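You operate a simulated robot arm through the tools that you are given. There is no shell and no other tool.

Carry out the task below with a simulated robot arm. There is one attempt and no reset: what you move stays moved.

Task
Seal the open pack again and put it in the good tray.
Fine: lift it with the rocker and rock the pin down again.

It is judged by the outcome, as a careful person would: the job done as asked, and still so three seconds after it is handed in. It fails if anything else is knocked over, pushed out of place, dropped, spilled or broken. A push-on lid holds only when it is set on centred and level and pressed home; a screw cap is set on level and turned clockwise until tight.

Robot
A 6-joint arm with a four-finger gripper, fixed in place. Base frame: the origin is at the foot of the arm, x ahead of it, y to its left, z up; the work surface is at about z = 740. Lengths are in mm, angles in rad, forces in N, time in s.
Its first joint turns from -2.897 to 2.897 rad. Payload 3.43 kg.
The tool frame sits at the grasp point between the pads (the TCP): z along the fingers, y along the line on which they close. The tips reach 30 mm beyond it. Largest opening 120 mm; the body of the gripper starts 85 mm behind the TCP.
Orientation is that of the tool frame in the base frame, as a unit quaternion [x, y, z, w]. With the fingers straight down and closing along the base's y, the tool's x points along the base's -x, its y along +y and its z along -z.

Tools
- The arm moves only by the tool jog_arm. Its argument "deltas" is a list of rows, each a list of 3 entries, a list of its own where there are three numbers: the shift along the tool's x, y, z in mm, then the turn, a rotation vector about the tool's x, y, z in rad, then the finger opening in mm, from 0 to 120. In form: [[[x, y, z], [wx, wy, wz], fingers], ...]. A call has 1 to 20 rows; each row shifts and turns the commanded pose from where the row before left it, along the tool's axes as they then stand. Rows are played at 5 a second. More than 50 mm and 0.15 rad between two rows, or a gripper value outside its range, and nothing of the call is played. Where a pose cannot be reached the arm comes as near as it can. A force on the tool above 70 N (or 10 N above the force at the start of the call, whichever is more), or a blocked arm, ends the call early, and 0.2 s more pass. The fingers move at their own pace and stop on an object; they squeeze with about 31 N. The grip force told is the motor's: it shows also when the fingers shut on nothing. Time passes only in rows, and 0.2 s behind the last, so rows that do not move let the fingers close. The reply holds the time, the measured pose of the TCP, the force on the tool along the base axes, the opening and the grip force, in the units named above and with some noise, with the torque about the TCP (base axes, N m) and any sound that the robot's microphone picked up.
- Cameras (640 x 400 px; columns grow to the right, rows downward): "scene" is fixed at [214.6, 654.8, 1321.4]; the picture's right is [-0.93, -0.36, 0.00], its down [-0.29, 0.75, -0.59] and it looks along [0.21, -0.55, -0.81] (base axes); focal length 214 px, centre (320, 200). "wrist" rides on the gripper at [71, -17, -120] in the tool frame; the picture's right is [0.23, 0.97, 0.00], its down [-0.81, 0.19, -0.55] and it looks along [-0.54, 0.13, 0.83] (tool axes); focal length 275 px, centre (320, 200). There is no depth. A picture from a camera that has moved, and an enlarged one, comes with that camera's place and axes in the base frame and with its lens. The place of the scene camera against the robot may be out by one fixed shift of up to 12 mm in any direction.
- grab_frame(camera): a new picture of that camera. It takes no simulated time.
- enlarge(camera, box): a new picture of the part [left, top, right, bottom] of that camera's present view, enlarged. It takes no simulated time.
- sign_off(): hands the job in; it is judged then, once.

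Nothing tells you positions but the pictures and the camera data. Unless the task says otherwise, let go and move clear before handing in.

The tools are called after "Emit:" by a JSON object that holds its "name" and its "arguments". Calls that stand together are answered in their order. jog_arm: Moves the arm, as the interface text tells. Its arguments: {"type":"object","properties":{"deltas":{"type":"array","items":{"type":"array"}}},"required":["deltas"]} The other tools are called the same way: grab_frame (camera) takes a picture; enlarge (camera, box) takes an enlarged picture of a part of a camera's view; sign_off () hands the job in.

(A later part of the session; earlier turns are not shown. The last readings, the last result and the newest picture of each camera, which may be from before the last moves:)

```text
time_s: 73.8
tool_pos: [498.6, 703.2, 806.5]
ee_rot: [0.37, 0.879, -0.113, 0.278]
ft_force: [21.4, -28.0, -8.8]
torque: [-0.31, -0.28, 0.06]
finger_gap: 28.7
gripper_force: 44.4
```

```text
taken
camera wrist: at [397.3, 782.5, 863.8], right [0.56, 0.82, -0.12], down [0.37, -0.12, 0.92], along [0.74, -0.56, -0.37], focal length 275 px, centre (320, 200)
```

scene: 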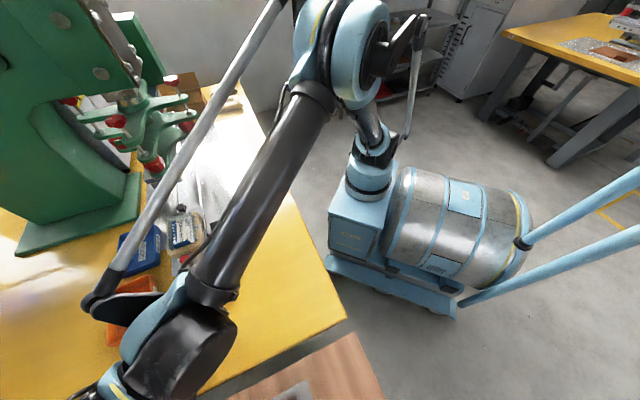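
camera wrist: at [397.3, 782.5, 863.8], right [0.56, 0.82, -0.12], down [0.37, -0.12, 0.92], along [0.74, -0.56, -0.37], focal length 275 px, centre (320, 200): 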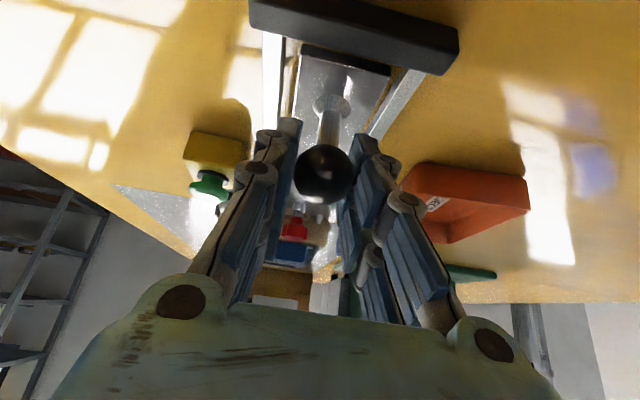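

The carriage is back against its home stop (about 35 N along the slide). I'll release the ball and back off to inspect the pack.

Emit:
{"name": "jog_arm", "arguments": {"deltas": [[[0, 0, 0], [0, 0, 0], 60], [[0, 0, 0], [0, 0, 0], 70], [[0, 0, -20], [0, 0, 0], 70], [[0, 0, -30], [0, 0, 0], 70], [[0, 0, -30], [0, 0, 0], 70], [[0, 0, -10], [0, 0.12, 0], 70], [[0, 0, -10], [0, 0.12, 0], 70], [[0, 0, 0], [0, 0.12, 0], 70], [[0, 0, 0], [0, 0.12, 0], 70], [[0, 0, 0], [0, 0.12, 0], 70], [[-30, 0, 0], [0, 0, 0], 70], [[-30, 0, 0], [0, 0, 0], 70], [[-30, 0, 0], [0, 0, 0], 70], [[-30, 0, 0], [0, 0, 0], 70], [[0, 0, 0], [0, 0, 0], 70]]}}

Emit:
{"name": "grab_frame", "arguments": {"camera": "wrist"}}

Emit:
{"name": "grab_frame", "arguments": {"camera": "scene"}}

```text
time_s: 77.0
tool_pos: [541.8, 658.9, 889.8]
ee_rot: [0.384, 0.923, 0.003, 0.006]
ft_force: [0.1, 0.0, -0.6]
torque: [0.01, -0.04, 0.0]
finger_gap: 69.9
gripper_force: 0.1
```

```text
taken
camera wrist: at [479.5, 697.8, 1010.1], right [0.53, 0.85, 0.01], down [0.7, -0.44, 0.56], along [0.48, -0.29, -0.83], focal length 275 px, centre (320, 200)
```

wrist: 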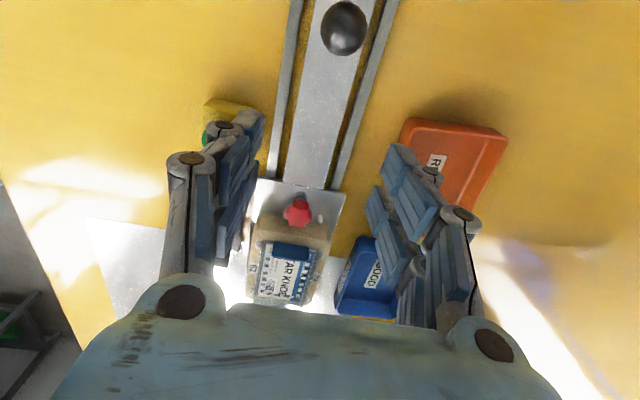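

```text
taken
```

scene: 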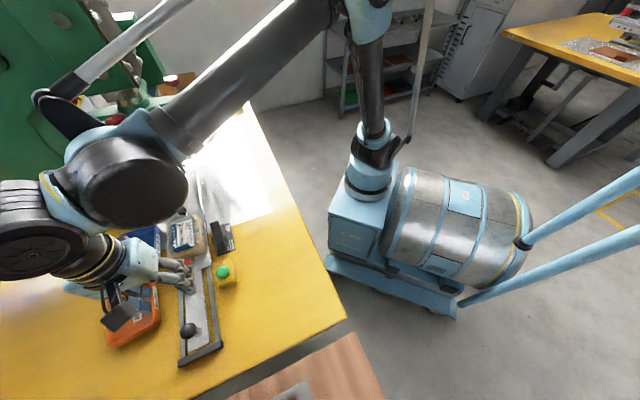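

Emit:
{"name": "enlarge", "arguments": {"camera": "wrist", "box": [240, 180, 360, 310]}}

Emit:
{"name": "enlarge", "arguments": {"camera": "scene", "box": [150, 205, 250, 280]}}

Emit:
{"name": "enlarge", "arguments": {"camera": "scene", "box": [160, 300, 240, 370]}}

```text
3.08 times, centred on (300, 245) of wrist
camera zoom: at [479.5, 697.8, 1010.1], right [0.53, 0.85, 0.01], down [0.7, -0.44, 0.56], along [0.48, -0.29, -0.83], focal length 847 px, centre (382, 62)
```

zoom: 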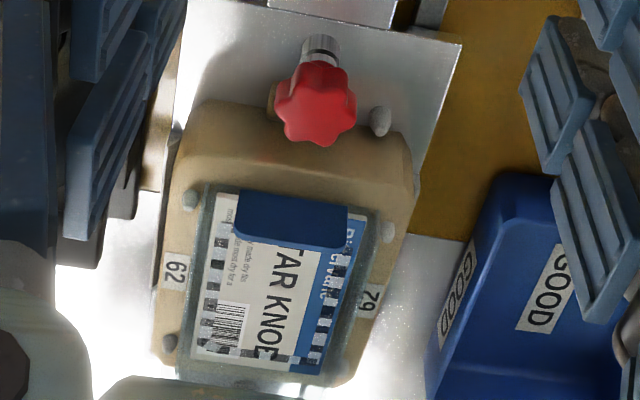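

```text
5.33 times, centred on (200, 242) of scene
camera zoom: at [214.6, 654.8, 1321.4], right [-0.93, -0.36, 0.0], down [-0.29, 0.75, -0.59], along [0.21, -0.55, -0.81], focal length 1144 px, centre (960, -27)
```

zoom: 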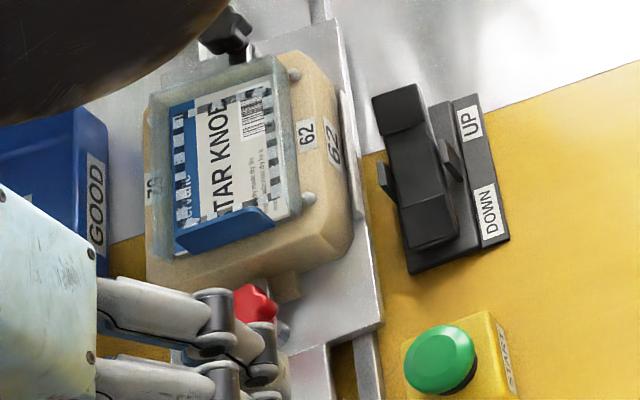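

```text
5.71 times, centred on (200, 335) of scene
camera zoom: at [214.6, 654.8, 1321.4], right [-0.93, -0.36, 0.0], down [-0.29, 0.75, -0.59], along [0.21, -0.55, -0.81], focal length 1226 px, centre (1006, -571)
```

zoom: 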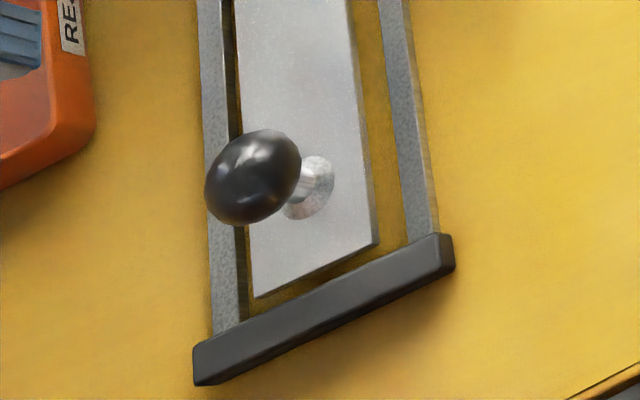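

The pack now shows a sealing pattern. I need a closer look at the card's end near the red knob to judge whether the seal is complete.

Emit:
{"name": "enlarge", "arguments": {"camera": "scene", "box": [165, 215, 221, 250]}}

Emit:
{"name": "enlarge", "arguments": {"camera": "wrist", "box": [255, 230, 340, 310]}}

```text
11.43 times, centred on (193, 232) of scene
camera zoom: at [214.6, 654.8, 1321.4], right [-0.93, -0.36, 0.0], down [-0.29, 0.75, -0.59], along [0.21, -0.55, -0.81], focal length 2451 px, centre (1771, -171)
```

zoom: 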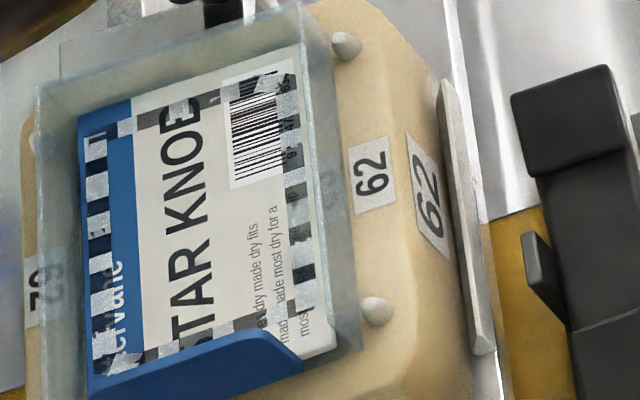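

```text
5.00 times, centred on (298, 270) of wrist
camera zoom: at [479.5, 697.8, 1010.1], right [0.53, 0.85, 0.01], down [0.7, -0.44, 0.56], along [0.48, -0.29, -0.83], focal length 1376 px, centre (432, -150)
```

zoom: 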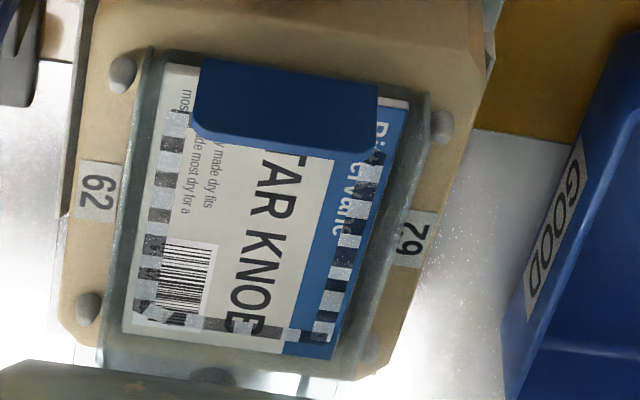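

The seal ring is now complete all round; the blue end is just the peel tab outside it. Next I'll press the UP end of the rocker at about (624, 470, 776) with closed fingertips.

Emit:
{"name": "jog_arm", "arguments": {"deltas": [[[-32, -12.4, 0], [0, 0, 0], 30], [[-32, -12.4, 0], [0, 0, 0], 0], [[-32, -12.4, 0], [0, 0, 0], 0], [[-32, -12.4, 0], [0, 0, 0], 0], [[-32, -12.4, 0], [0, 0, 0], 0], [[-32, -12.4, 0], [0, 0, 0], 0], [[0, 0, 15], [0, 0, 0], 0], [[0, 0, 15], [0, 0, 0], 0], [[0, 0, 0], [0, 0, 0], 0]]}}

Emit:
{"name": "grab_frame", "arguments": {"camera": "wrist"}}

Emit:
{"name": "enlarge", "arguments": {"camera": "wrist", "box": [240, 60, 420, 180]}}

Emit:
{"name": "enlarge", "arguments": {"camera": "scene", "box": [170, 190, 270, 270]}}

```text
time_s: 79.0
tool_pos: [624.7, 470.2, 859.4]
ee_rot: [0.384, 0.923, 0.003, 0.006]
ft_force: [-0.7, 0.3, 0.3]
torque: [0.03, -0.01, -0.02]
finger_gap: 0.1
gripper_force: 30.6
```

```text
taken
camera wrist: at [561.2, 509.3, 979.7], right [0.53, 0.85, 0.01], down [0.7, -0.44, 0.56], along [0.48, -0.29, -0.83], focal length 275 px, centre (320, 200)
```

wrist: 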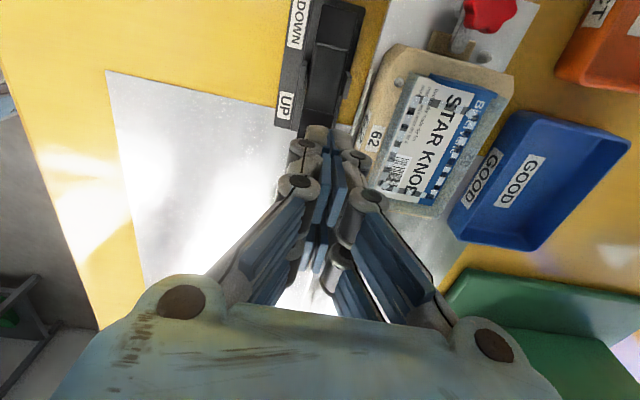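

```text
3.33 times, centred on (330, 120) of wrist
camera zoom: at [561.2, 509.3, 979.7], right [0.53, 0.85, 0.01], down [0.7, -0.44, 0.56], along [0.48, -0.29, -0.83], focal length 918 px, centre (287, 467)
```

zoom: 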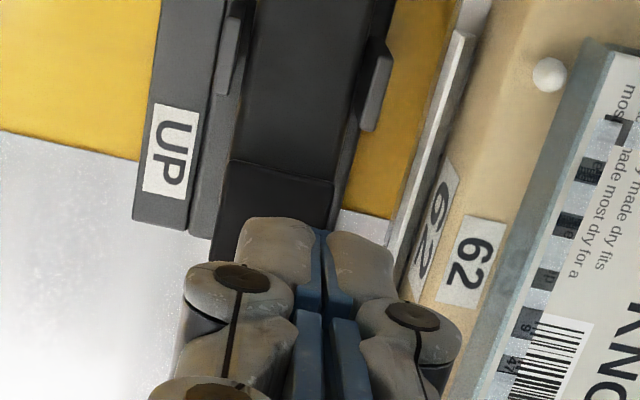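

```text
5.00 times, centred on (220, 230) of scene
camera zoom: at [214.6, 654.8, 1321.4], right [-0.93, -0.36, 0.0], down [-0.29, 0.75, -0.59], along [0.21, -0.55, -0.81], focal length 1072 px, centre (820, 50)
```

zoom: 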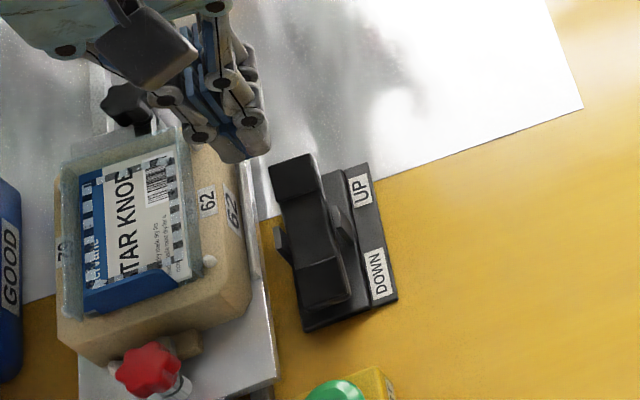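

Emit:
{"name": "jog_arm", "arguments": {"deltas": [[[-2, 0, 20], [0, 0, 0], 0], [[0, -1, 20], [0, 0, 0], 0], [[0, 0, 4], [0, 0, 0], 0], [[0, 0, 0], [0, 0, 0], 0]]}}

Emit:
{"name": "enlarge", "arguments": {"camera": "scene", "box": [170, 190, 270, 270]}}

Emit:
{"name": "enlarge", "arguments": {"camera": "wrist", "box": [240, 60, 420, 180]}}

```text
time_s: 80.0
tool_pos: [625.0, 468.4, 816.2]
ee_rot: [0.384, 0.923, 0.003, 0.006]
ft_force: [0.0, -0.2, -0.2]
torque: [0.0, 0.01, 0.01]
finger_gap: 0.0
gripper_force: 30.8
```

```text
5.00 times, centred on (220, 230) of scene
camera zoom: at [214.6, 654.8, 1321.4], right [-0.93, -0.36, 0.0], down [-0.29, 0.75, -0.59], along [0.21, -0.55, -0.81], focal length 1072 px, centre (820, 50)
```

zoom: 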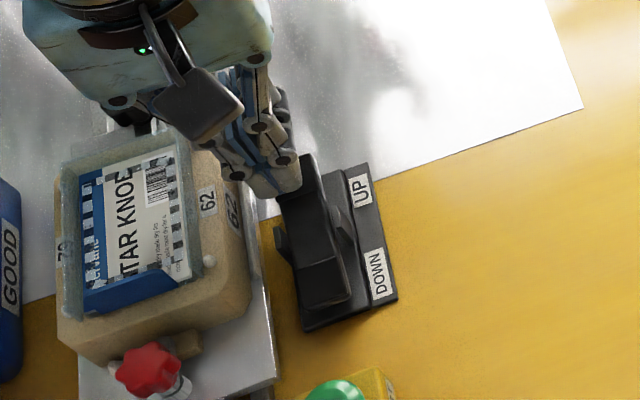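

```text
3.33 times, centred on (330, 120) of wrist
camera zoom: at [562.9, 507.4, 936.2], right [0.53, 0.85, 0.01], down [0.7, -0.44, 0.56], along [0.48, -0.29, -0.83], focal length 918 px, centre (287, 467)
```

zoom: 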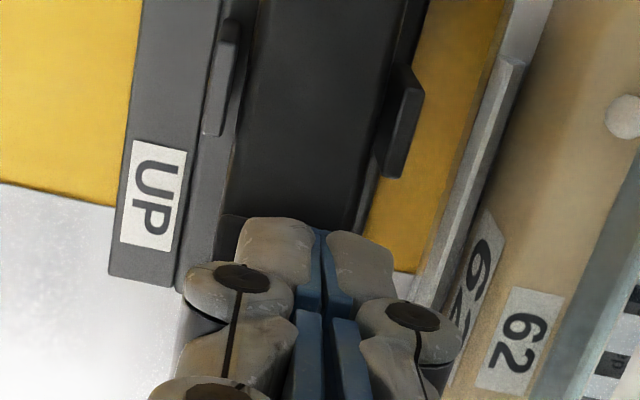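

Emit:
{"name": "jog_arm", "arguments": {"deltas": [[[0, -4, 0], [0, 0, 0], 0], [[0, 0, 2], [0, 0, 0], 0], [[0, 0, 2], [0, 0, 0], 0], [[0, 0, 2], [0, 0, 0], 0], [[0, 0, 2], [0, 0, 0], 0], [[0, 0, 2], [0, 0, 0], 0], [[0, 0, 2], [0, 0, 0], 0]]}}

Emit:
{"name": "enlarge", "arguments": {"camera": "scene", "box": [170, 190, 270, 270]}}

```text
time_s: 81.6
tool_pos: [622.6, 465.9, 804.2]
ee_rot: [0.384, 0.923, 0.003, 0.006]
ft_force: [0.7, -0.6, 1.4]
torque: [-0.03, -0.01, 0.02]
finger_gap: 0.2
gripper_force: 31.3
```

```text
5.00 times, centred on (220, 230) of scene
camera zoom: at [214.6, 654.8, 1321.4], right [-0.93, -0.36, 0.0], down [-0.29, 0.75, -0.59], along [0.21, -0.55, -0.81], focal length 1072 px, centre (820, 50)
```

zoom: 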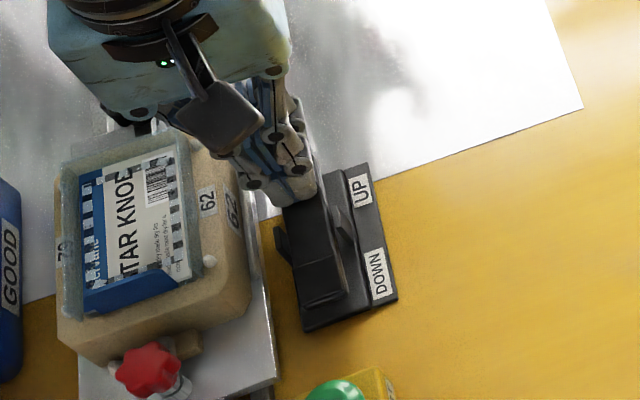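

Emit:
{"name": "jog_arm", "arguments": {"deltas": [[[0, 0, 2], [0, 0, 0], 0], [[0, 0, 2], [0, 0, 0], 0], [[0, 0, 2], [0, 0, 0], 0], [[0, 0, 2], [0, 0, 0], 0], [[0, 0, 2], [0, 0, 0], 0], [[0, 0, 2], [0, 0, 0], 0]]}}

Emit:
{"name": "enlarge", "arguments": {"camera": "scene", "box": [170, 190, 270, 270]}}

```text
time_s: 83.2
tool_pos: [614.3, 466.5, 801.1]
ee_rot: [0.384, 0.923, 0.006, 0.012]
ft_force: [1.3, 1.2, -0.6]
torque: [-0.05, 0.16, 0.02]
finger_gap: 0.1
gripper_force: 33.4
stopped in row 6: the force on the tool passed its limit at 73 N (the readings are from after the stop); the commanded pose is now the measured one
```

```text
5.00 times, centred on (220, 230) of scene
camera zoom: at [214.6, 654.8, 1321.4], right [-0.93, -0.36, 0.0], down [-0.29, 0.75, -0.59], along [0.21, -0.55, -0.81], focal length 1072 px, centre (820, 50)
```

zoom: 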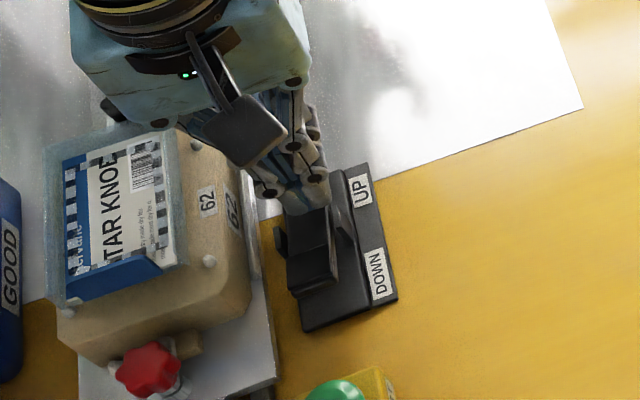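

The rocker flipped over to UP and the pack has risen. I'll lift off straight up and look at the raised pack.

Emit:
{"name": "jog_arm", "arguments": {"deltas": [[[0, 0, -10], [0, 0, 0], 0], [[0, 0, -20], [0, 0, 0], 0], [[0, 0, -30], [0, 0, 0], 0], [[0, 0, -30], [0, 0, 0], 0], [[40, 0, -20], [0, 0, 0], 60], [[40, 10, 0], [0, 0, 0], 100], [[40, 20, 0], [0, 0, 0], 110], [[40, 20, 0], [0, 0, 0], 110], [[0, 0, 0], [0, 0, 0], 110]]}}

Emit:
{"name": "grab_frame", "arguments": {"camera": "wrist"}}

Emit:
{"name": "enlarge", "arguments": {"camera": "wrist", "box": [210, 150, 410, 300]}}

Emit:
{"name": "enlarge", "arguments": {"camera": "scene", "box": [150, 200, 250, 275]}}

```text
time_s: 85.2
tool_pos: [534.7, 614.9, 908.8]
ee_rot: [0.384, 0.923, 0.006, 0.012]
ft_force: [-0.5, 0.2, -0.2]
torque: [-0.01, -0.01, -0.01]
finger_gap: 110.1
gripper_force: 0.1
```

```text
taken
camera wrist: at [469.7, 653.7, 1028.3], right [0.53, 0.85, 0.01], down [0.69, -0.44, 0.57], along [0.49, -0.29, -0.82], focal length 275 px, centre (320, 200)
```

wrist: 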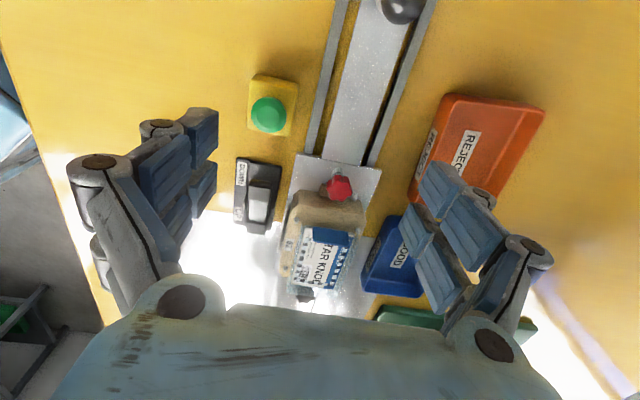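

```text
2.67 times, centred on (310, 225) of wrist
camera zoom: at [469.7, 653.7, 1028.3], right [0.53, 0.85, 0.01], down [0.69, -0.44, 0.57], along [0.49, -0.29, -0.82], focal length 734 px, centre (347, 133)
```

zoom: 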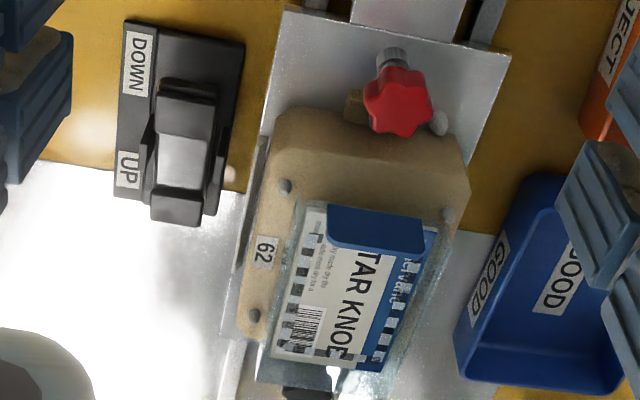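

```text
5.33 times, centred on (200, 238) of scene
camera zoom: at [214.6, 654.8, 1321.4], right [-0.93, -0.36, 0.0], down [-0.29, 0.75, -0.59], along [0.21, -0.55, -0.81], focal length 1144 px, centre (960, 0)
```

zoom: 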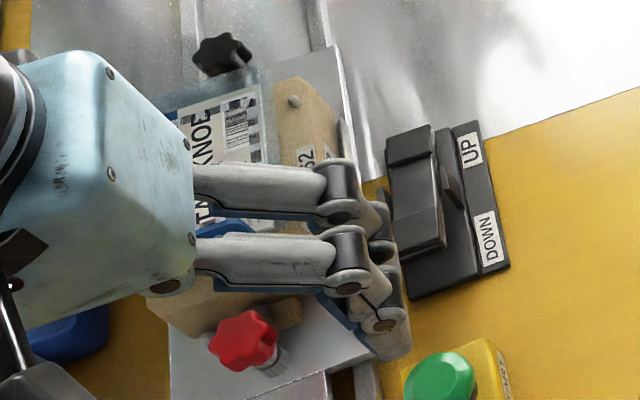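

Emit:
{"name": "jog_arm", "arguments": {"deltas": [[[20, 18, 10], [0, -0.12, 0], 110], [[20, 18, 10], [0, -0.12, 0], 110], [[0, 0, 10], [0, -0.12, 0], 110], [[0, 0, 10], [0, -0.12, 0], 110], [[0, 0, 0], [0, -0.12, 0], 110], [[0, 0, 0], [0, -0.12, 0], 110], [[0, 0, 0], [0, 0, 0], 110]]}}

Emit:
{"name": "grab_frame", "arguments": {"camera": "wrist"}}

Emit:
{"name": "enlarge", "arguments": {"camera": "wrist", "box": [250, 160, 370, 240]}}

Emit:
{"name": "enlarge", "arguments": {"camera": "scene", "box": [150, 195, 250, 270]}}

```text
time_s: 86.8
tool_pos: [536.8, 665.0, 867.2]
ee_rot: [0.361, 0.86, -0.13, 0.337]
ft_force: [-1.1, 0.2, -0.8]
torque: [-0.02, 0.0, 0.01]
finger_gap: 109.7
gripper_force: 0.0
```

```text
taken
camera wrist: at [431.4, 746.3, 908.9], right [0.57, 0.81, -0.14], down [0.28, -0.04, 0.96], along [0.77, -0.59, -0.25], focal length 275 px, centre (320, 200)
```

wrist: 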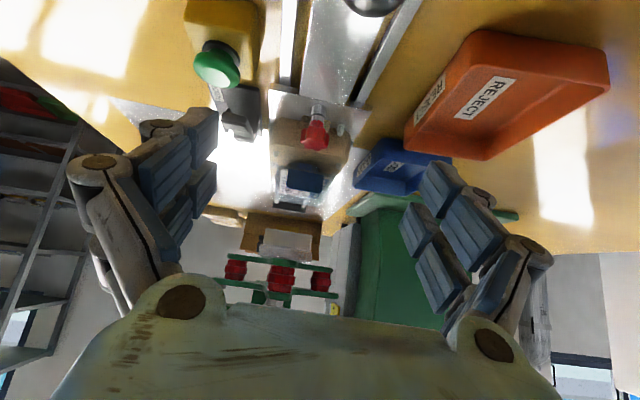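

```text
5.00 times, centred on (310, 200) of wrist
camera zoom: at [431.4, 746.3, 908.9], right [0.57, 0.81, -0.14], down [0.28, -0.04, 0.96], along [0.77, -0.59, -0.25], focal length 1376 px, centre (370, 200)
```

zoom: 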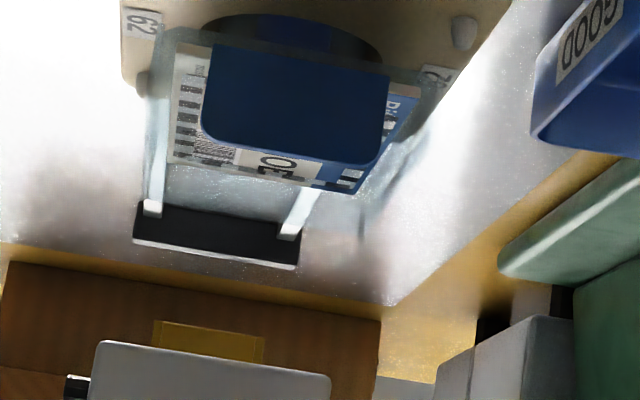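

```text
5.33 times, centred on (200, 232) of scene
camera zoom: at [214.6, 654.8, 1321.4], right [-0.93, -0.36, 0.0], down [-0.29, 0.75, -0.59], along [0.21, -0.55, -0.81], focal length 1144 px, centre (960, 27)
```

zoom: 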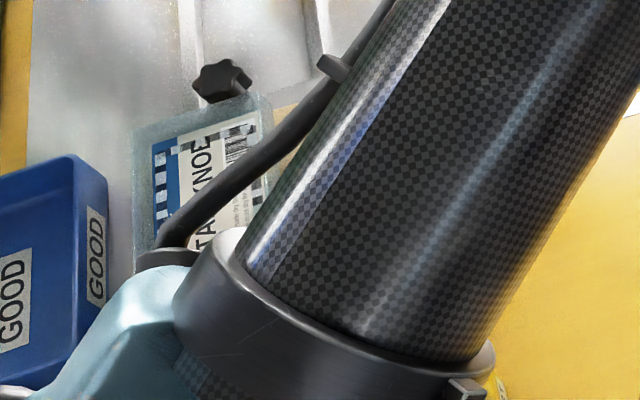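

The pack is raised by roughly 15 mm. I'll take a near-horizontal side view to measure how high it sits before gripping it.

Emit:
{"name": "jog_arm", "arguments": {"deltas": [[[0, 0, -20], [0, 0.12, 0], 110], [[0, 0, -20], [0, 0.12, 0], 110], [[0, 0, -20], [0, 0.12, 0], 110], [[0, 0, 0], [0, 0.12, 0], 110], [[0, 0, 0], [0, 0.12, 0], 110], [[0, 0, 0], [0, 0.12, 0], 110], [[-30, -30, -10], [0, 0, 0], 110], [[-30, -30, 0], [0, 0, 0], 110], [[-30, -30, 0], [0, 0, 0], 110], [[-30, -30, 0], [0, 0, 0], 110], [[-38, 0, 0], [0, 0, 0], 110], [[-38, 0, 0], [0, 0, 0], 110], [[0, 0, 0], [0, 0, 0], 110]]}}

Emit:
{"name": "jog_arm", "arguments": {"deltas": [[[0, 0, 0], [0, 0, -0.14], 110], [[0, 0, 0], [0, 0, -0.14], 110], [[0, 0, 0], [0, 0, -0.14], 110], [[0, 0, 0], [0, 0, -0.14], 110], [[0, 0, 0], [0, 0, -0.14], 110], [[0, 0, 0], [0, 0, -0.14], 110], [[0, 0, 0], [0, 0, -0.14], 110], [[0, 0, 0], [0, 0, -0.14], 110], [[0, 0, 0], [0, 0, -0.14], 110], [[0, 0, 0], [0, 0, -0.14], 110], [[0, 0, 0], [0, 0, -0.14], 110], [[0, 0, 0], [0, 0, -0.03], 110], [[0, 0, 0], [0, 0, 0], 110]]}}

Emit:
{"name": "grab_frame", "arguments": {"camera": "wrist"}}

Emit:
{"name": "grab_frame", "arguments": {"camera": "scene"}}

```text
time_s: 89.6
tool_pos: [565.5, 463.9, 929.7]
ee_rot: [0.384, 0.923, 0.006, 0.012]
ft_force: [0.2, 0.3, -1.3]
torque: [-0.01, -0.01, 0.02]
finger_gap: 110.2
gripper_force: 0.0
```

```text
time_s: 92.4
tool_pos: [564.7, 464.3, 927.1]
ee_rot: [-0.381, 0.924, -0.005, 0.012]
ft_force: [0.7, 0.2, 0.4]
torque: [0.0, -0.01, -0.01]
finger_gap: 110.2
gripper_force: 0.0
```

```text
taken
camera wrist: at [524.3, 401.3, 1047.4], right [-0.85, 0.53, -0.02], down [0.43, 0.71, 0.57], along [0.31, 0.47, -0.82], focal length 275 px, centre (320, 200)
```

wrist: 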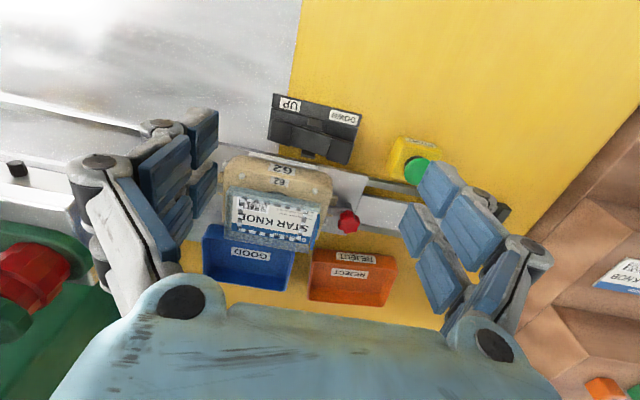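

```text
taken
```

scene: 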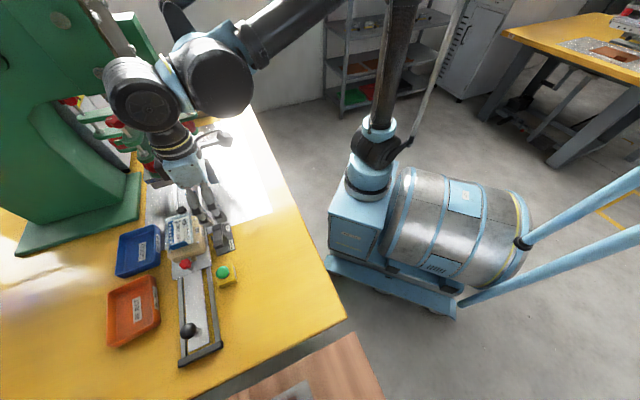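

Emit:
{"name": "jog_arm", "arguments": {"deltas": [[[0, -10, 20], [0, 0, 0], 110], [[0, -10, 20], [0, 0, 0], 110], [[0, -5, 15], [0, 0, 0], 110], [[0, 0, 0], [0, -0.13, 0], 110], [[0, 0, 0], [0, -0.13, 0], 110], [[0, 0, 0], [0, -0.13, 0], 110], [[0, 0, 0], [0, -0.13, 0], 110], [[0, 0, 0], [0, -0.13, 0], 110], [[0, 0, 0], [0, -0.13, 0], 110], [[0, 0, 0], [0, -0.13, 0], 110], [[0, 0, 0], [0, 0, 0], 110]]}}

Emit:
{"name": "grab_frame", "arguments": {"camera": "wrist"}}

Emit:
{"name": "enlarge", "arguments": {"camera": "wrist", "box": [200, 140, 400, 265]}}

```text
time_s: 94.8
tool_pos: [585.3, 446.0, 872.7]
ee_rot: [-0.343, 0.825, 0.164, 0.418]
ft_force: [0.2, -0.4, -0.9]
torque: [0.02, 0.01, 0.01]
finger_gap: 110.0
gripper_force: 0.0
```

```text
taken
camera wrist: at [498.5, 336.0, 888.0], right [-0.78, 0.59, -0.2], down [-0.12, 0.18, 0.98], along [0.61, 0.79, -0.07], focal length 275 px, centre (320, 200)
```

wrist: 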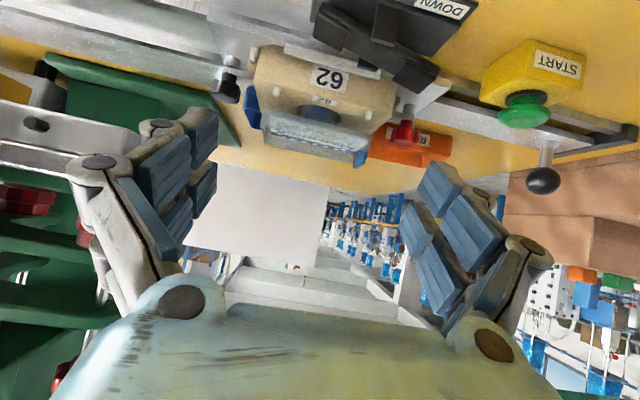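

```text
3.20 times, centred on (300, 202) of wrist
camera zoom: at [498.5, 336.0, 888.0], right [-0.78, 0.59, -0.2], down [-0.12, 0.18, 0.98], along [0.61, 0.79, -0.07], focal length 881 px, centre (384, 192)
```

zoom: 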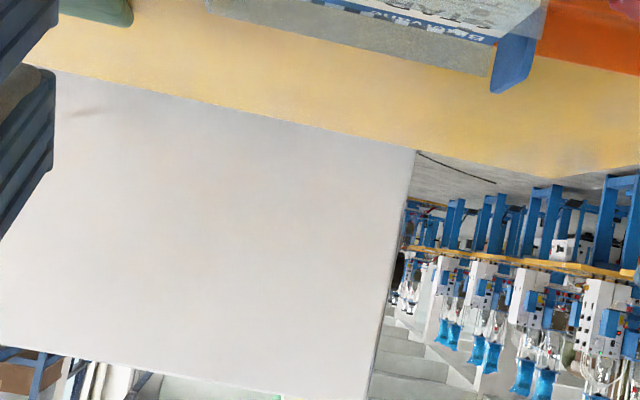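

Emit:
{"name": "enlarge", "arguments": {"camera": "wrist", "box": [230, 60, 390, 170]}}

Emit:
{"name": "enlarge", "arguments": {"camera": "wrist", "box": [300, 0, 480, 110]}}

```text
3.64 times, centred on (310, 115) of wrist
camera zoom: at [498.5, 336.0, 888.0], right [-0.78, 0.59, -0.2], down [-0.12, 0.18, 0.98], along [0.61, 0.79, -0.07], focal length 1001 px, centre (356, 509)
```

zoom: 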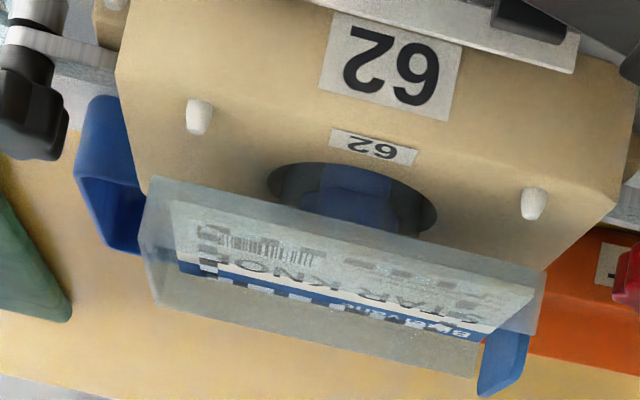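

```text
3.56 times, centred on (390, 55) of wrist
camera zoom: at [498.5, 336.0, 888.0], right [-0.78, 0.59, -0.2], down [-0.12, 0.18, 0.98], along [0.61, 0.79, -0.07], focal length 979 px, centre (71, 716)
```

zoom: 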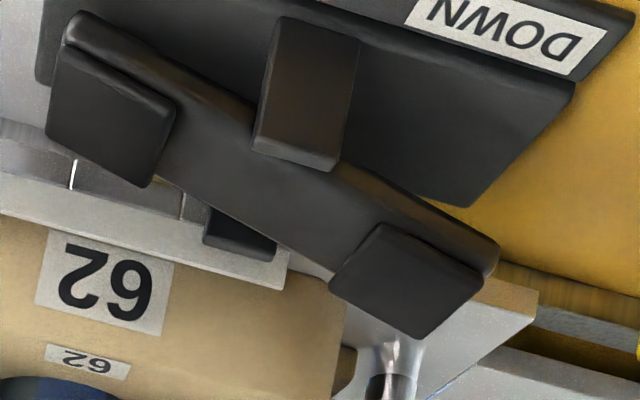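

Emit:
{"name": "enlarge", "arguments": {"camera": "wrist", "box": [255, 95, 319, 145]}}

Emit:
{"name": "enlarge", "arguments": {"camera": "wrist", "box": [315, 110, 379, 170]}}

Emit:
{"name": "enlarge", "arguments": {"camera": "scene", "box": [160, 205, 216, 255]}}

```text
8.00 times, centred on (287, 120) of wrist
camera zoom: at [498.5, 336.0, 888.0], right [-0.78, 0.59, -0.2], down [-0.12, 0.18, 0.98], along [0.61, 0.79, -0.07], focal length 2202 px, centre (584, 840)
```

zoom: 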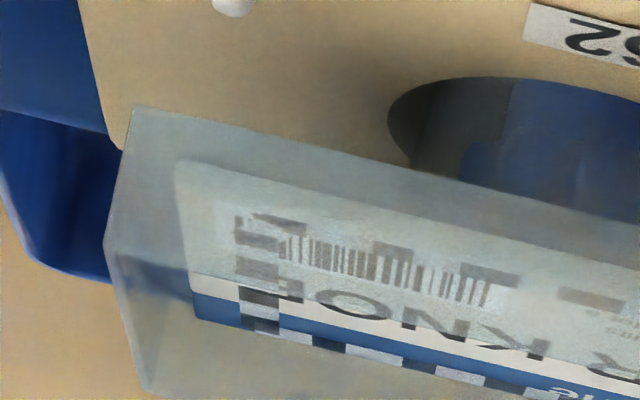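

```text
6.67 times, centred on (347, 140) of wrist
camera zoom: at [498.5, 336.0, 888.0], right [-0.78, 0.59, -0.2], down [-0.12, 0.18, 0.98], along [0.61, 0.79, -0.07], focal length 1835 px, centre (140, 600)
```

zoom: 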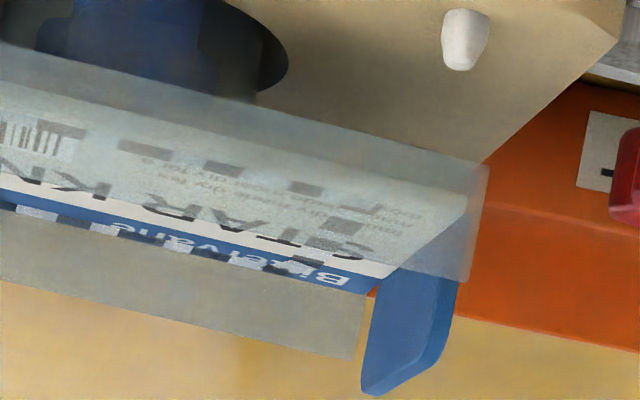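

```text
8.00 times, centred on (188, 230) of scene
camera zoom: at [214.6, 654.8, 1321.4], right [-0.93, -0.36, 0.0], down [-0.29, 0.75, -0.59], along [0.21, -0.55, -0.81], focal length 1716 px, centre (1376, -40)
```

zoom: 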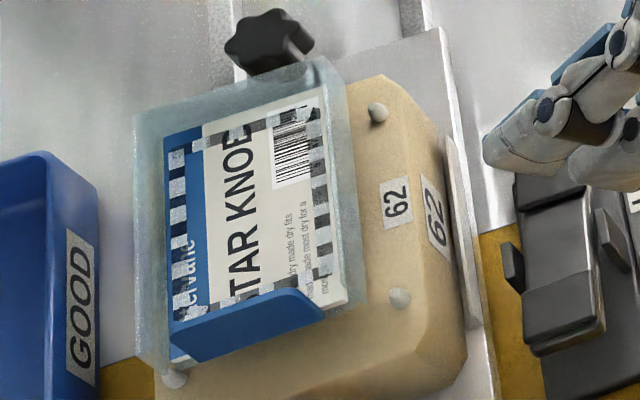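

The raised pack measures about 96 × 62 mm, with clear walls from z≈807 to 823, centred near (u 97, v 853) in slide coordinates, which is about (674, 532). Before gripping I'll straighten up and look over the GOOD tray to plan the placement.

Emit:
{"name": "jog_arm", "arguments": {"deltas": [[[0, 0, -15], [0, 0.13, 0], 110], [[0, 0, -15], [0, 0.13, 0], 110], [[0, 0, -15], [0, 0.13, 0], 110], [[0, 0, -15], [0, 0.13, 0], 110], [[0, 0, -15], [0, 0.13, 0], 110], [[0, 0, 0], [0, 0.13, 0], 110], [[0, 0, 0], [0, 0.13, 0], 110], [[0, 0, -30], [0, 0, 0], 110], [[0, 0, -20], [0, 0, 0], 110], [[0, 0, 0], [0, 0, 0], 110]]}}

Emit:
{"name": "jog_arm", "arguments": {"deltas": [[[0, 0, 0], [0, 0, 0.14], 110], [[0, 0, 0], [0, 0, 0.14], 110], [[0, 0, 0], [0, 0, 0.14], 110], [[0, 0, 0], [0, 0, 0.14], 110], [[0, 0, 0], [0, 0, 0.14], 110], [[0, 0, 0], [0, 0, 0.14], 110], [[0, 0, 0], [0, 0, 0.14], 110], [[0, 0, 0], [0, 0, 0.14], 110], [[0, 0, 0], [0, 0, 0.14], 110], [[0, 0, 0], [0, 0, 0.14], 110], [[0, 0, 0], [0, 0, 0.14], 110], [[0, 0, 0], [0, 0, 0.03], 110], [[0, 0, 0], [0, 0, 0], 110]]}}

```text
time_s: 97.0
tool_pos: [549.8, 415.2, 981.1]
ee_rot: [-0.381, 0.925, -0.004, 0.012]
ft_force: [0.9, -1.1, 0.9]
torque: [-0.03, 0.01, -0.02]
finger_gap: 110.1
gripper_force: 0.1
```

```text
time_s: 99.8
tool_pos: [548.7, 415.3, 980.8]
ee_rot: [0.385, 0.923, 0.005, 0.011]
ft_force: [0.5, -0.8, 0.1]
torque: [0.02, 0.0, 0.0]
finger_gap: 110.1
gripper_force: 0.0
```

Emit:
{"name": "jog_arm", "arguments": {"deltas": [[[8.8, 38.1, 0], [0.017, 0.017, 0], 110], [[8.8, 38.1, 0], [0, 0, 0], 110], [[8.8, 38.1, 0], [0, 0, 0], 110], [[8.8, 38.1, 0], [0, 0, 0], 110], [[8.8, 38.1, 0], [0, 0, 0], 110], [[8.8, 38.1, 0], [0, 0, 0], 110], [[8.8, 38.1, 0], [0, 0, 0], 110], [[0, 0, 30], [0, 0, 0], 110], [[0, 0, 30], [0, 0, 0], 110], [[0, 0, 30], [0, 0, 0], 110], [[0, 0, 0], [0, 0, 0], 110]]}}

Emit:
{"name": "grab_frame", "arguments": {"camera": "wrist"}}

Emit:
{"name": "grab_frame", "arguments": {"camera": "scene"}}

```text
time_s: 102.2
tool_pos: [695.0, 647.3, 890.6]
ee_rot: [0.384, 0.923, 0.0, -0.001]
ft_force: [-0.9, 0.1, -0.6]
torque: [-0.03, 0.01, -0.02]
finger_gap: 110.4
gripper_force: 0.1
```

```text
taken
camera wrist: at [634.1, 685.3, 1012.0], right [0.53, 0.85, 0.0], down [0.71, -0.44, 0.55], along [0.47, -0.29, -0.83], focal length 275 px, centre (320, 200)
```

wrist: 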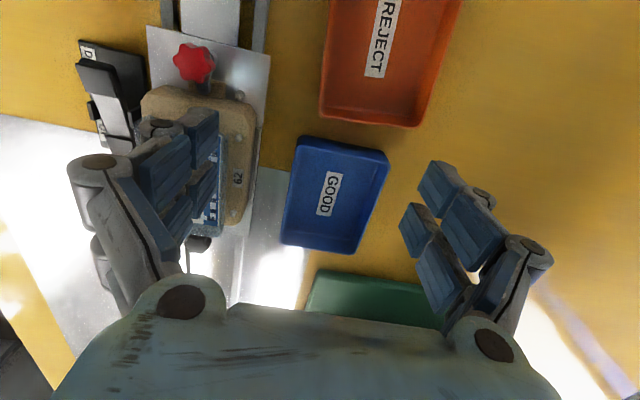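

```text
taken
```

scene: 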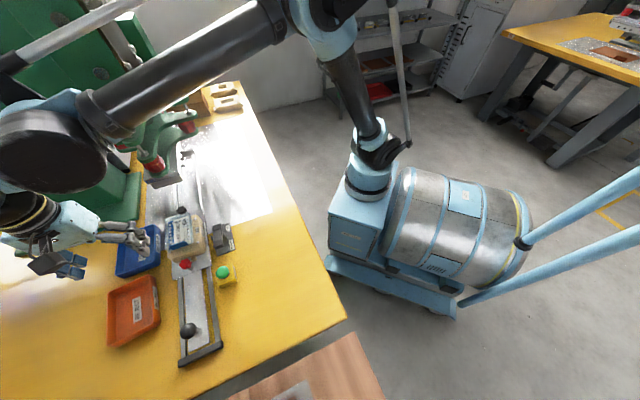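

Emit:
{"name": "enlarge", "arguments": {"camera": "wrist", "box": [250, 120, 426, 270]}}

Emit:
{"name": "enlarge", "arguments": {"camera": "scene", "box": [100, 195, 230, 285]}}

```text
2.67 times, centred on (338, 195) of wrist
camera zoom: at [634.1, 685.3, 1012.0], right [0.53, 0.85, 0.0], down [0.71, -0.44, 0.55], along [0.47, -0.29, -0.83], focal length 734 px, centre (272, 213)
```

zoom: 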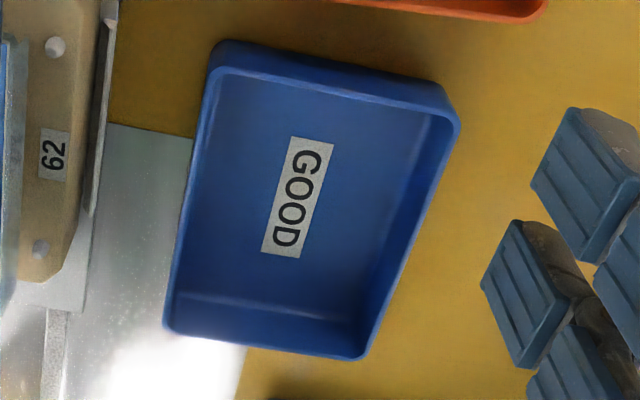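

```text
4.44 times, centred on (165, 240) of scene
camera zoom: at [214.6, 654.8, 1321.4], right [-0.93, -0.36, 0.0], down [-0.29, 0.75, -0.59], along [0.21, -0.55, -0.81], focal length 953 px, centre (1009, 22)
```

zoom: 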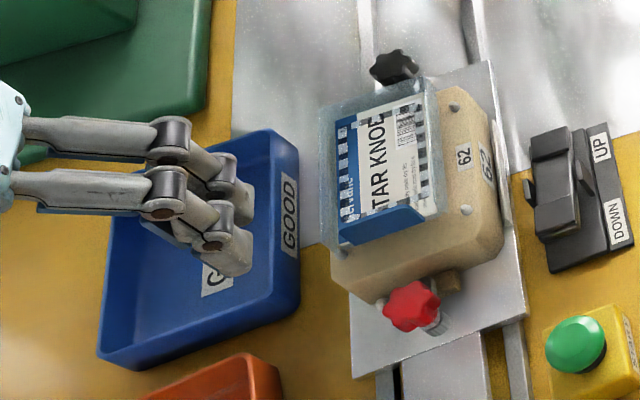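

The tray's inside is about 114 × 82 mm, centred near (783, 606) in base x/y, so the fingers can't go down inside beside the pack and I must hold the pack by the tops of its walls. I'll test whether the arm reaches over the tray with an empty gripper.

Emit:
{"name": "jog_arm", "arguments": {"deltas": [[[-29, 9, 0], [0, 0, 0], 70], [[-29, 9, 0], [0, 0, 0], 70], [[-30, 9, 0], [0, 0, 0], 70], [[0, 0, 20], [0, 0, 0], 70], [[0, 0, 20], [0, 0, 0], 70], [[0, 0, 0], [0, 0, 0], 70]]}}

Emit:
{"name": "grab_frame", "arguments": {"camera": "wrist"}}

Emit:
{"name": "grab_frame", "arguments": {"camera": "scene"}}

```text
time_s: 103.6
tool_pos: [775.1, 603.2, 852.0]
ee_rot: [0.385, 0.923, 0.001, 0.0]
ft_force: [0.3, 0.2, -0.8]
torque: [0.04, -0.01, -0.04]
finger_gap: 69.6
gripper_force: 0.0
```

```text
taken
camera wrist: at [714.9, 642.3, 972.6], right [0.53, 0.85, 0.0], down [0.71, -0.44, 0.55], along [0.47, -0.29, -0.83], focal length 275 px, centre (320, 200)
```

wrist: 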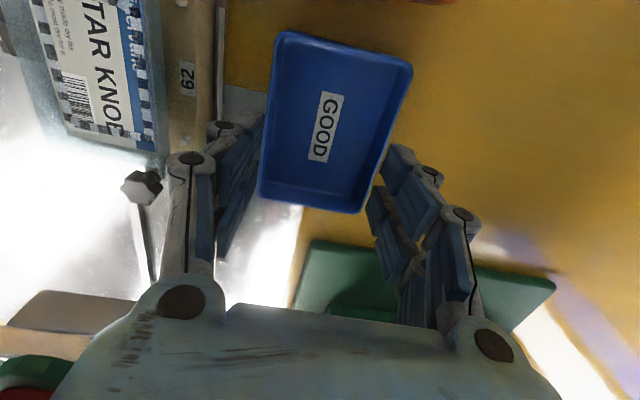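

```text
taken
```

scene: 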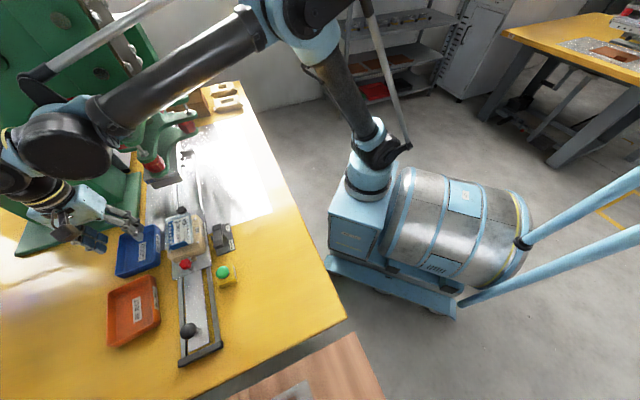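

Emit:
{"name": "enlarge", "arguments": {"camera": "wrist", "box": [240, 20, 440, 220]}}

Emit:
{"name": "enlarge", "arguments": {"camera": "scene", "box": [90, 200, 190, 290]}}

```text
2.00 times, centred on (340, 120) of wrist
camera zoom: at [714.9, 642.3, 972.6], right [0.53, 0.85, 0.0], down [0.71, -0.44, 0.55], along [0.47, -0.29, -0.83], focal length 551 px, centre (280, 360)
```

zoom: 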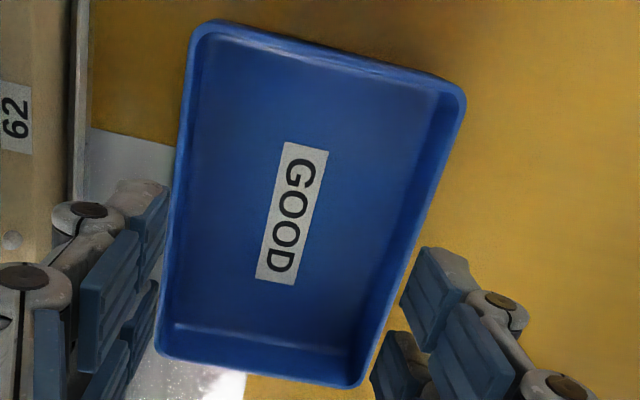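

```text
4.44 times, centred on (140, 245) of scene
camera zoom: at [214.6, 654.8, 1321.4], right [-0.93, -0.36, 0.0], down [-0.29, 0.75, -0.59], along [0.21, -0.55, -0.81], focal length 953 px, centre (1120, 0)
```

zoom: 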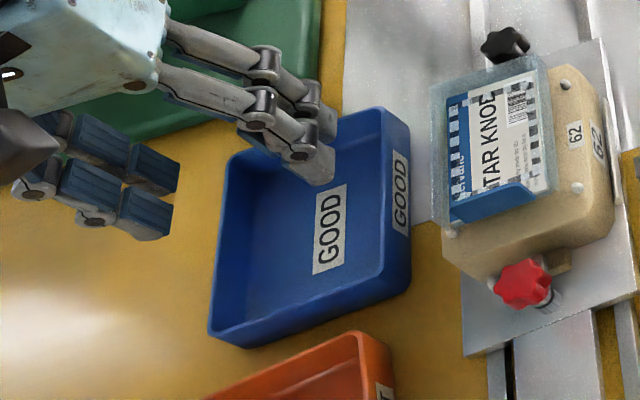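

Emit:
{"name": "jog_arm", "arguments": {"deltas": [[[-4, 6, 0], [0, 0, 0], 70], [[0, 0, 15], [0, 0, 0], 70], [[0, 0, 15], [0, 0, 0], 70], [[0, 0, 8], [0, 0, 0], 70], [[0, 0, 0], [0, 0, 0], 70]]}}

Emit:
{"name": "grab_frame", "arguments": {"camera": "wrist"}}

Emit:
{"name": "enlarge", "arguments": {"camera": "scene", "box": [60, 190, 200, 290]}}

```text
time_s: 104.8
tool_pos: [783.2, 604.8, 815.0]
ee_rot: [0.384, 0.923, 0.001, 0.001]
ft_force: [0.5, 0.4, 0.3]
torque: [-0.02, 0.0, 0.01]
finger_gap: 69.9
gripper_force: 0.1
```

```text
taken
camera wrist: at [722.2, 643.2, 934.5], right [0.53, 0.85, 0.0], down [0.71, -0.44, 0.55], along [0.47, -0.29, -0.83], focal length 275 px, centre (320, 200)
```

wrist: 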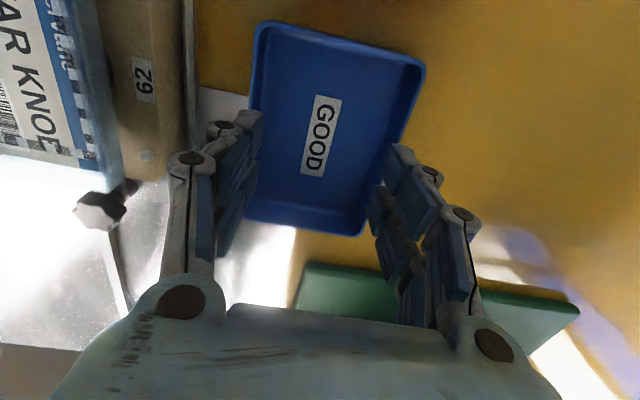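

```text
4.00 times, centred on (130, 240) of scene
camera zoom: at [214.6, 654.8, 1321.4], right [-0.93, -0.36, 0.0], down [-0.29, 0.75, -0.59], along [0.21, -0.55, -0.81], focal length 858 px, centre (1080, 40)
```

zoom: 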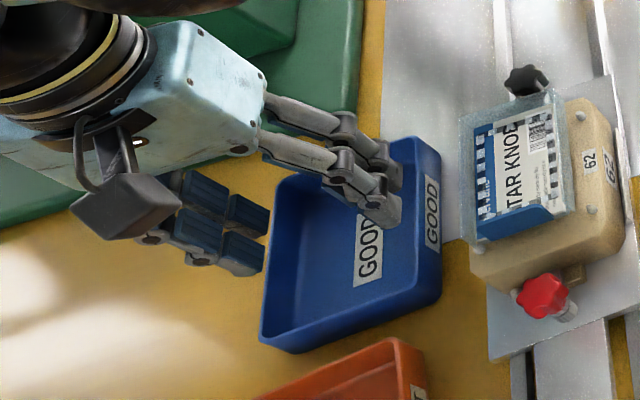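

The arm reaches squarely over the tray centre at TCP (783, 605). Now I'll go back above the raised pack with the fingers open 90 mm.

Emit:
{"name": "jog_arm", "arguments": {"deltas": [[[0, 0, -35], [0, 0, 0], 70], [[0, 0, -35], [0, 0, 0], 70], [[0, 0, -30], [0, 0, 0], 90], [[8.5, -32, 0], [0, 0, 0], 90], [[8.5, -32, 0], [0, 0, 0], 90], [[8.5, -32, 0], [0, 0, 0], 90], [[0, -33, 0], [0, 0, 0], 90], [[0, 0, 0], [0, 0, 0], 90]]}}

Emit:
{"name": "grab_frame", "arguments": {"camera": "wrist"}}

Emit:
{"name": "enlarge", "arguments": {"camera": "wrist", "box": [220, 60, 420, 200]}}

Emit:
{"name": "enlarge", "arguments": {"camera": "scene", "box": [130, 190, 250, 280]}}

```text
time_s: 106.6
tool_pos: [673.4, 530.9, 913.8]
ee_rot: [0.384, 0.923, 0.001, 0.001]
ft_force: [0.3, 0.2, 0.2]
torque: [-0.02, 0.05, -0.01]
finger_gap: 89.8
gripper_force: 0.1
```

```text
taken
camera wrist: at [613.3, 569.9, 1034.6], right [0.53, 0.85, 0.0], down [0.71, -0.44, 0.55], along [0.47, -0.29, -0.83], focal length 275 px, centre (320, 200)
```

wrist: 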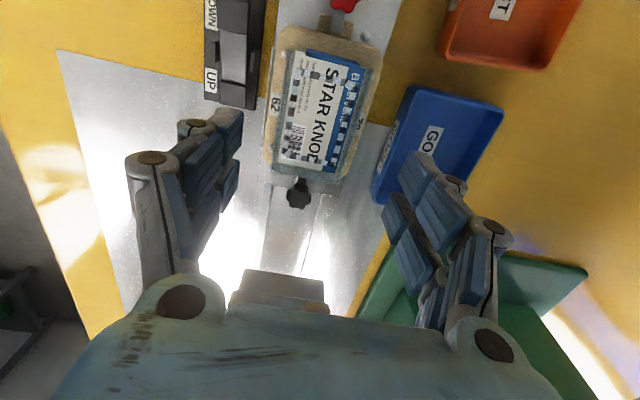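

```text
2.86 times, centred on (320, 130) of wrist
camera zoom: at [613.3, 569.9, 1034.6], right [0.53, 0.85, 0.0], down [0.71, -0.44, 0.55], along [0.47, -0.29, -0.83], focal length 786 px, centre (320, 400)
```

zoom: 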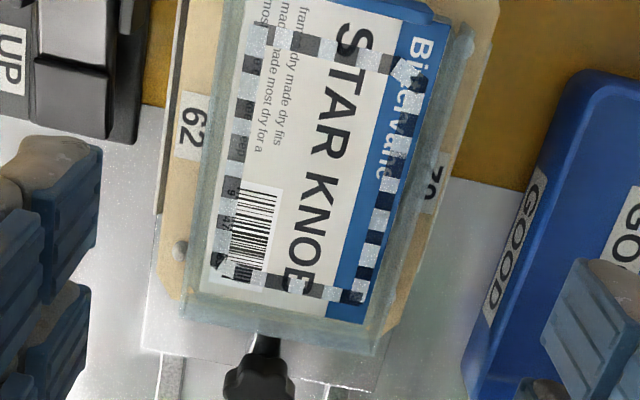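

```text
4.44 times, centred on (190, 235) of scene
camera zoom: at [214.6, 654.8, 1321.4], right [-0.93, -0.36, 0.0], down [-0.29, 0.75, -0.59], along [0.21, -0.55, -0.81], focal length 953 px, centre (898, 44)
```

zoom: 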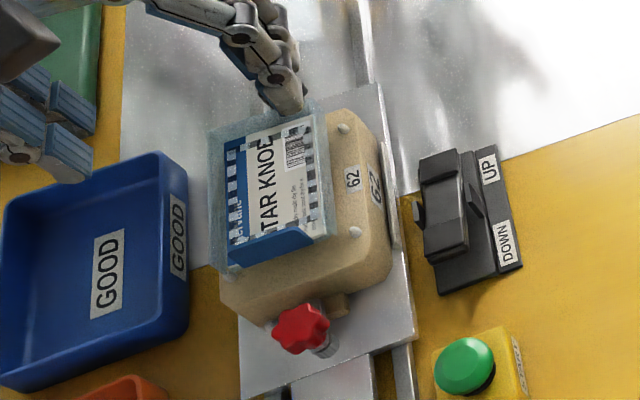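

Emit:
{"name": "jog_arm", "arguments": {"deltas": [[[0, 0.8, 20], [0, 0, 0], 90], [[0, 0, 20], [0, 0, 0], 90], [[0, 0, 15], [0, 0, 0], 90], [[0, 0, 10], [0, 0, 0], 90], [[0, 0, 6], [0, 0, 0], 90], [[0, 0, 0], [0, 0, 0], 90]]}}

Emit:
{"name": "grab_frame", "arguments": {"camera": "wrist"}}

Emit:
{"name": "enlarge", "arguments": {"camera": "scene", "box": [130, 190, 250, 280]}}

```text
time_s: 108.0
tool_pos: [673.6, 531.7, 841.9]
ee_rot: [0.385, 0.923, 0.0, 0.001]
ft_force: [-1.0, 0.1, 0.1]
torque: [-0.02, 0.0, 0.02]
finger_gap: 89.8
gripper_force: 0.0
```

```text
taken
camera wrist: at [613.5, 570.7, 963.5], right [0.53, 0.85, 0.0], down [0.71, -0.44, 0.55], along [0.47, -0.29, -0.83], focal length 275 px, centre (320, 200)
```

wrist: 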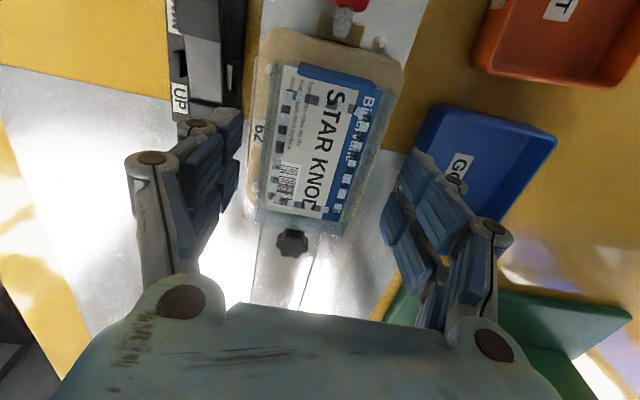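

```text
4.44 times, centred on (190, 235) of scene
camera zoom: at [214.6, 654.8, 1321.4], right [-0.93, -0.36, 0.0], down [-0.29, 0.75, -0.59], along [0.21, -0.55, -0.81], focal length 953 px, centre (898, 44)
```

zoom: 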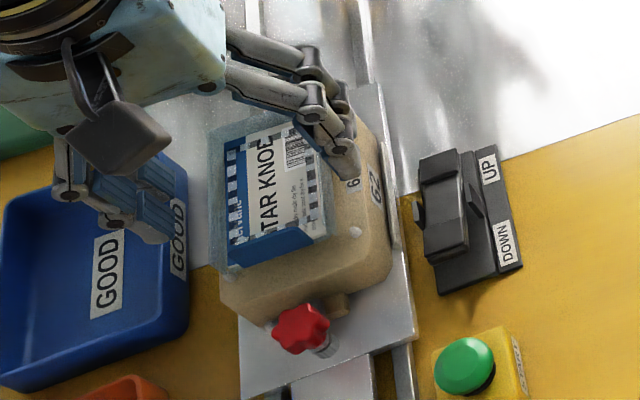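

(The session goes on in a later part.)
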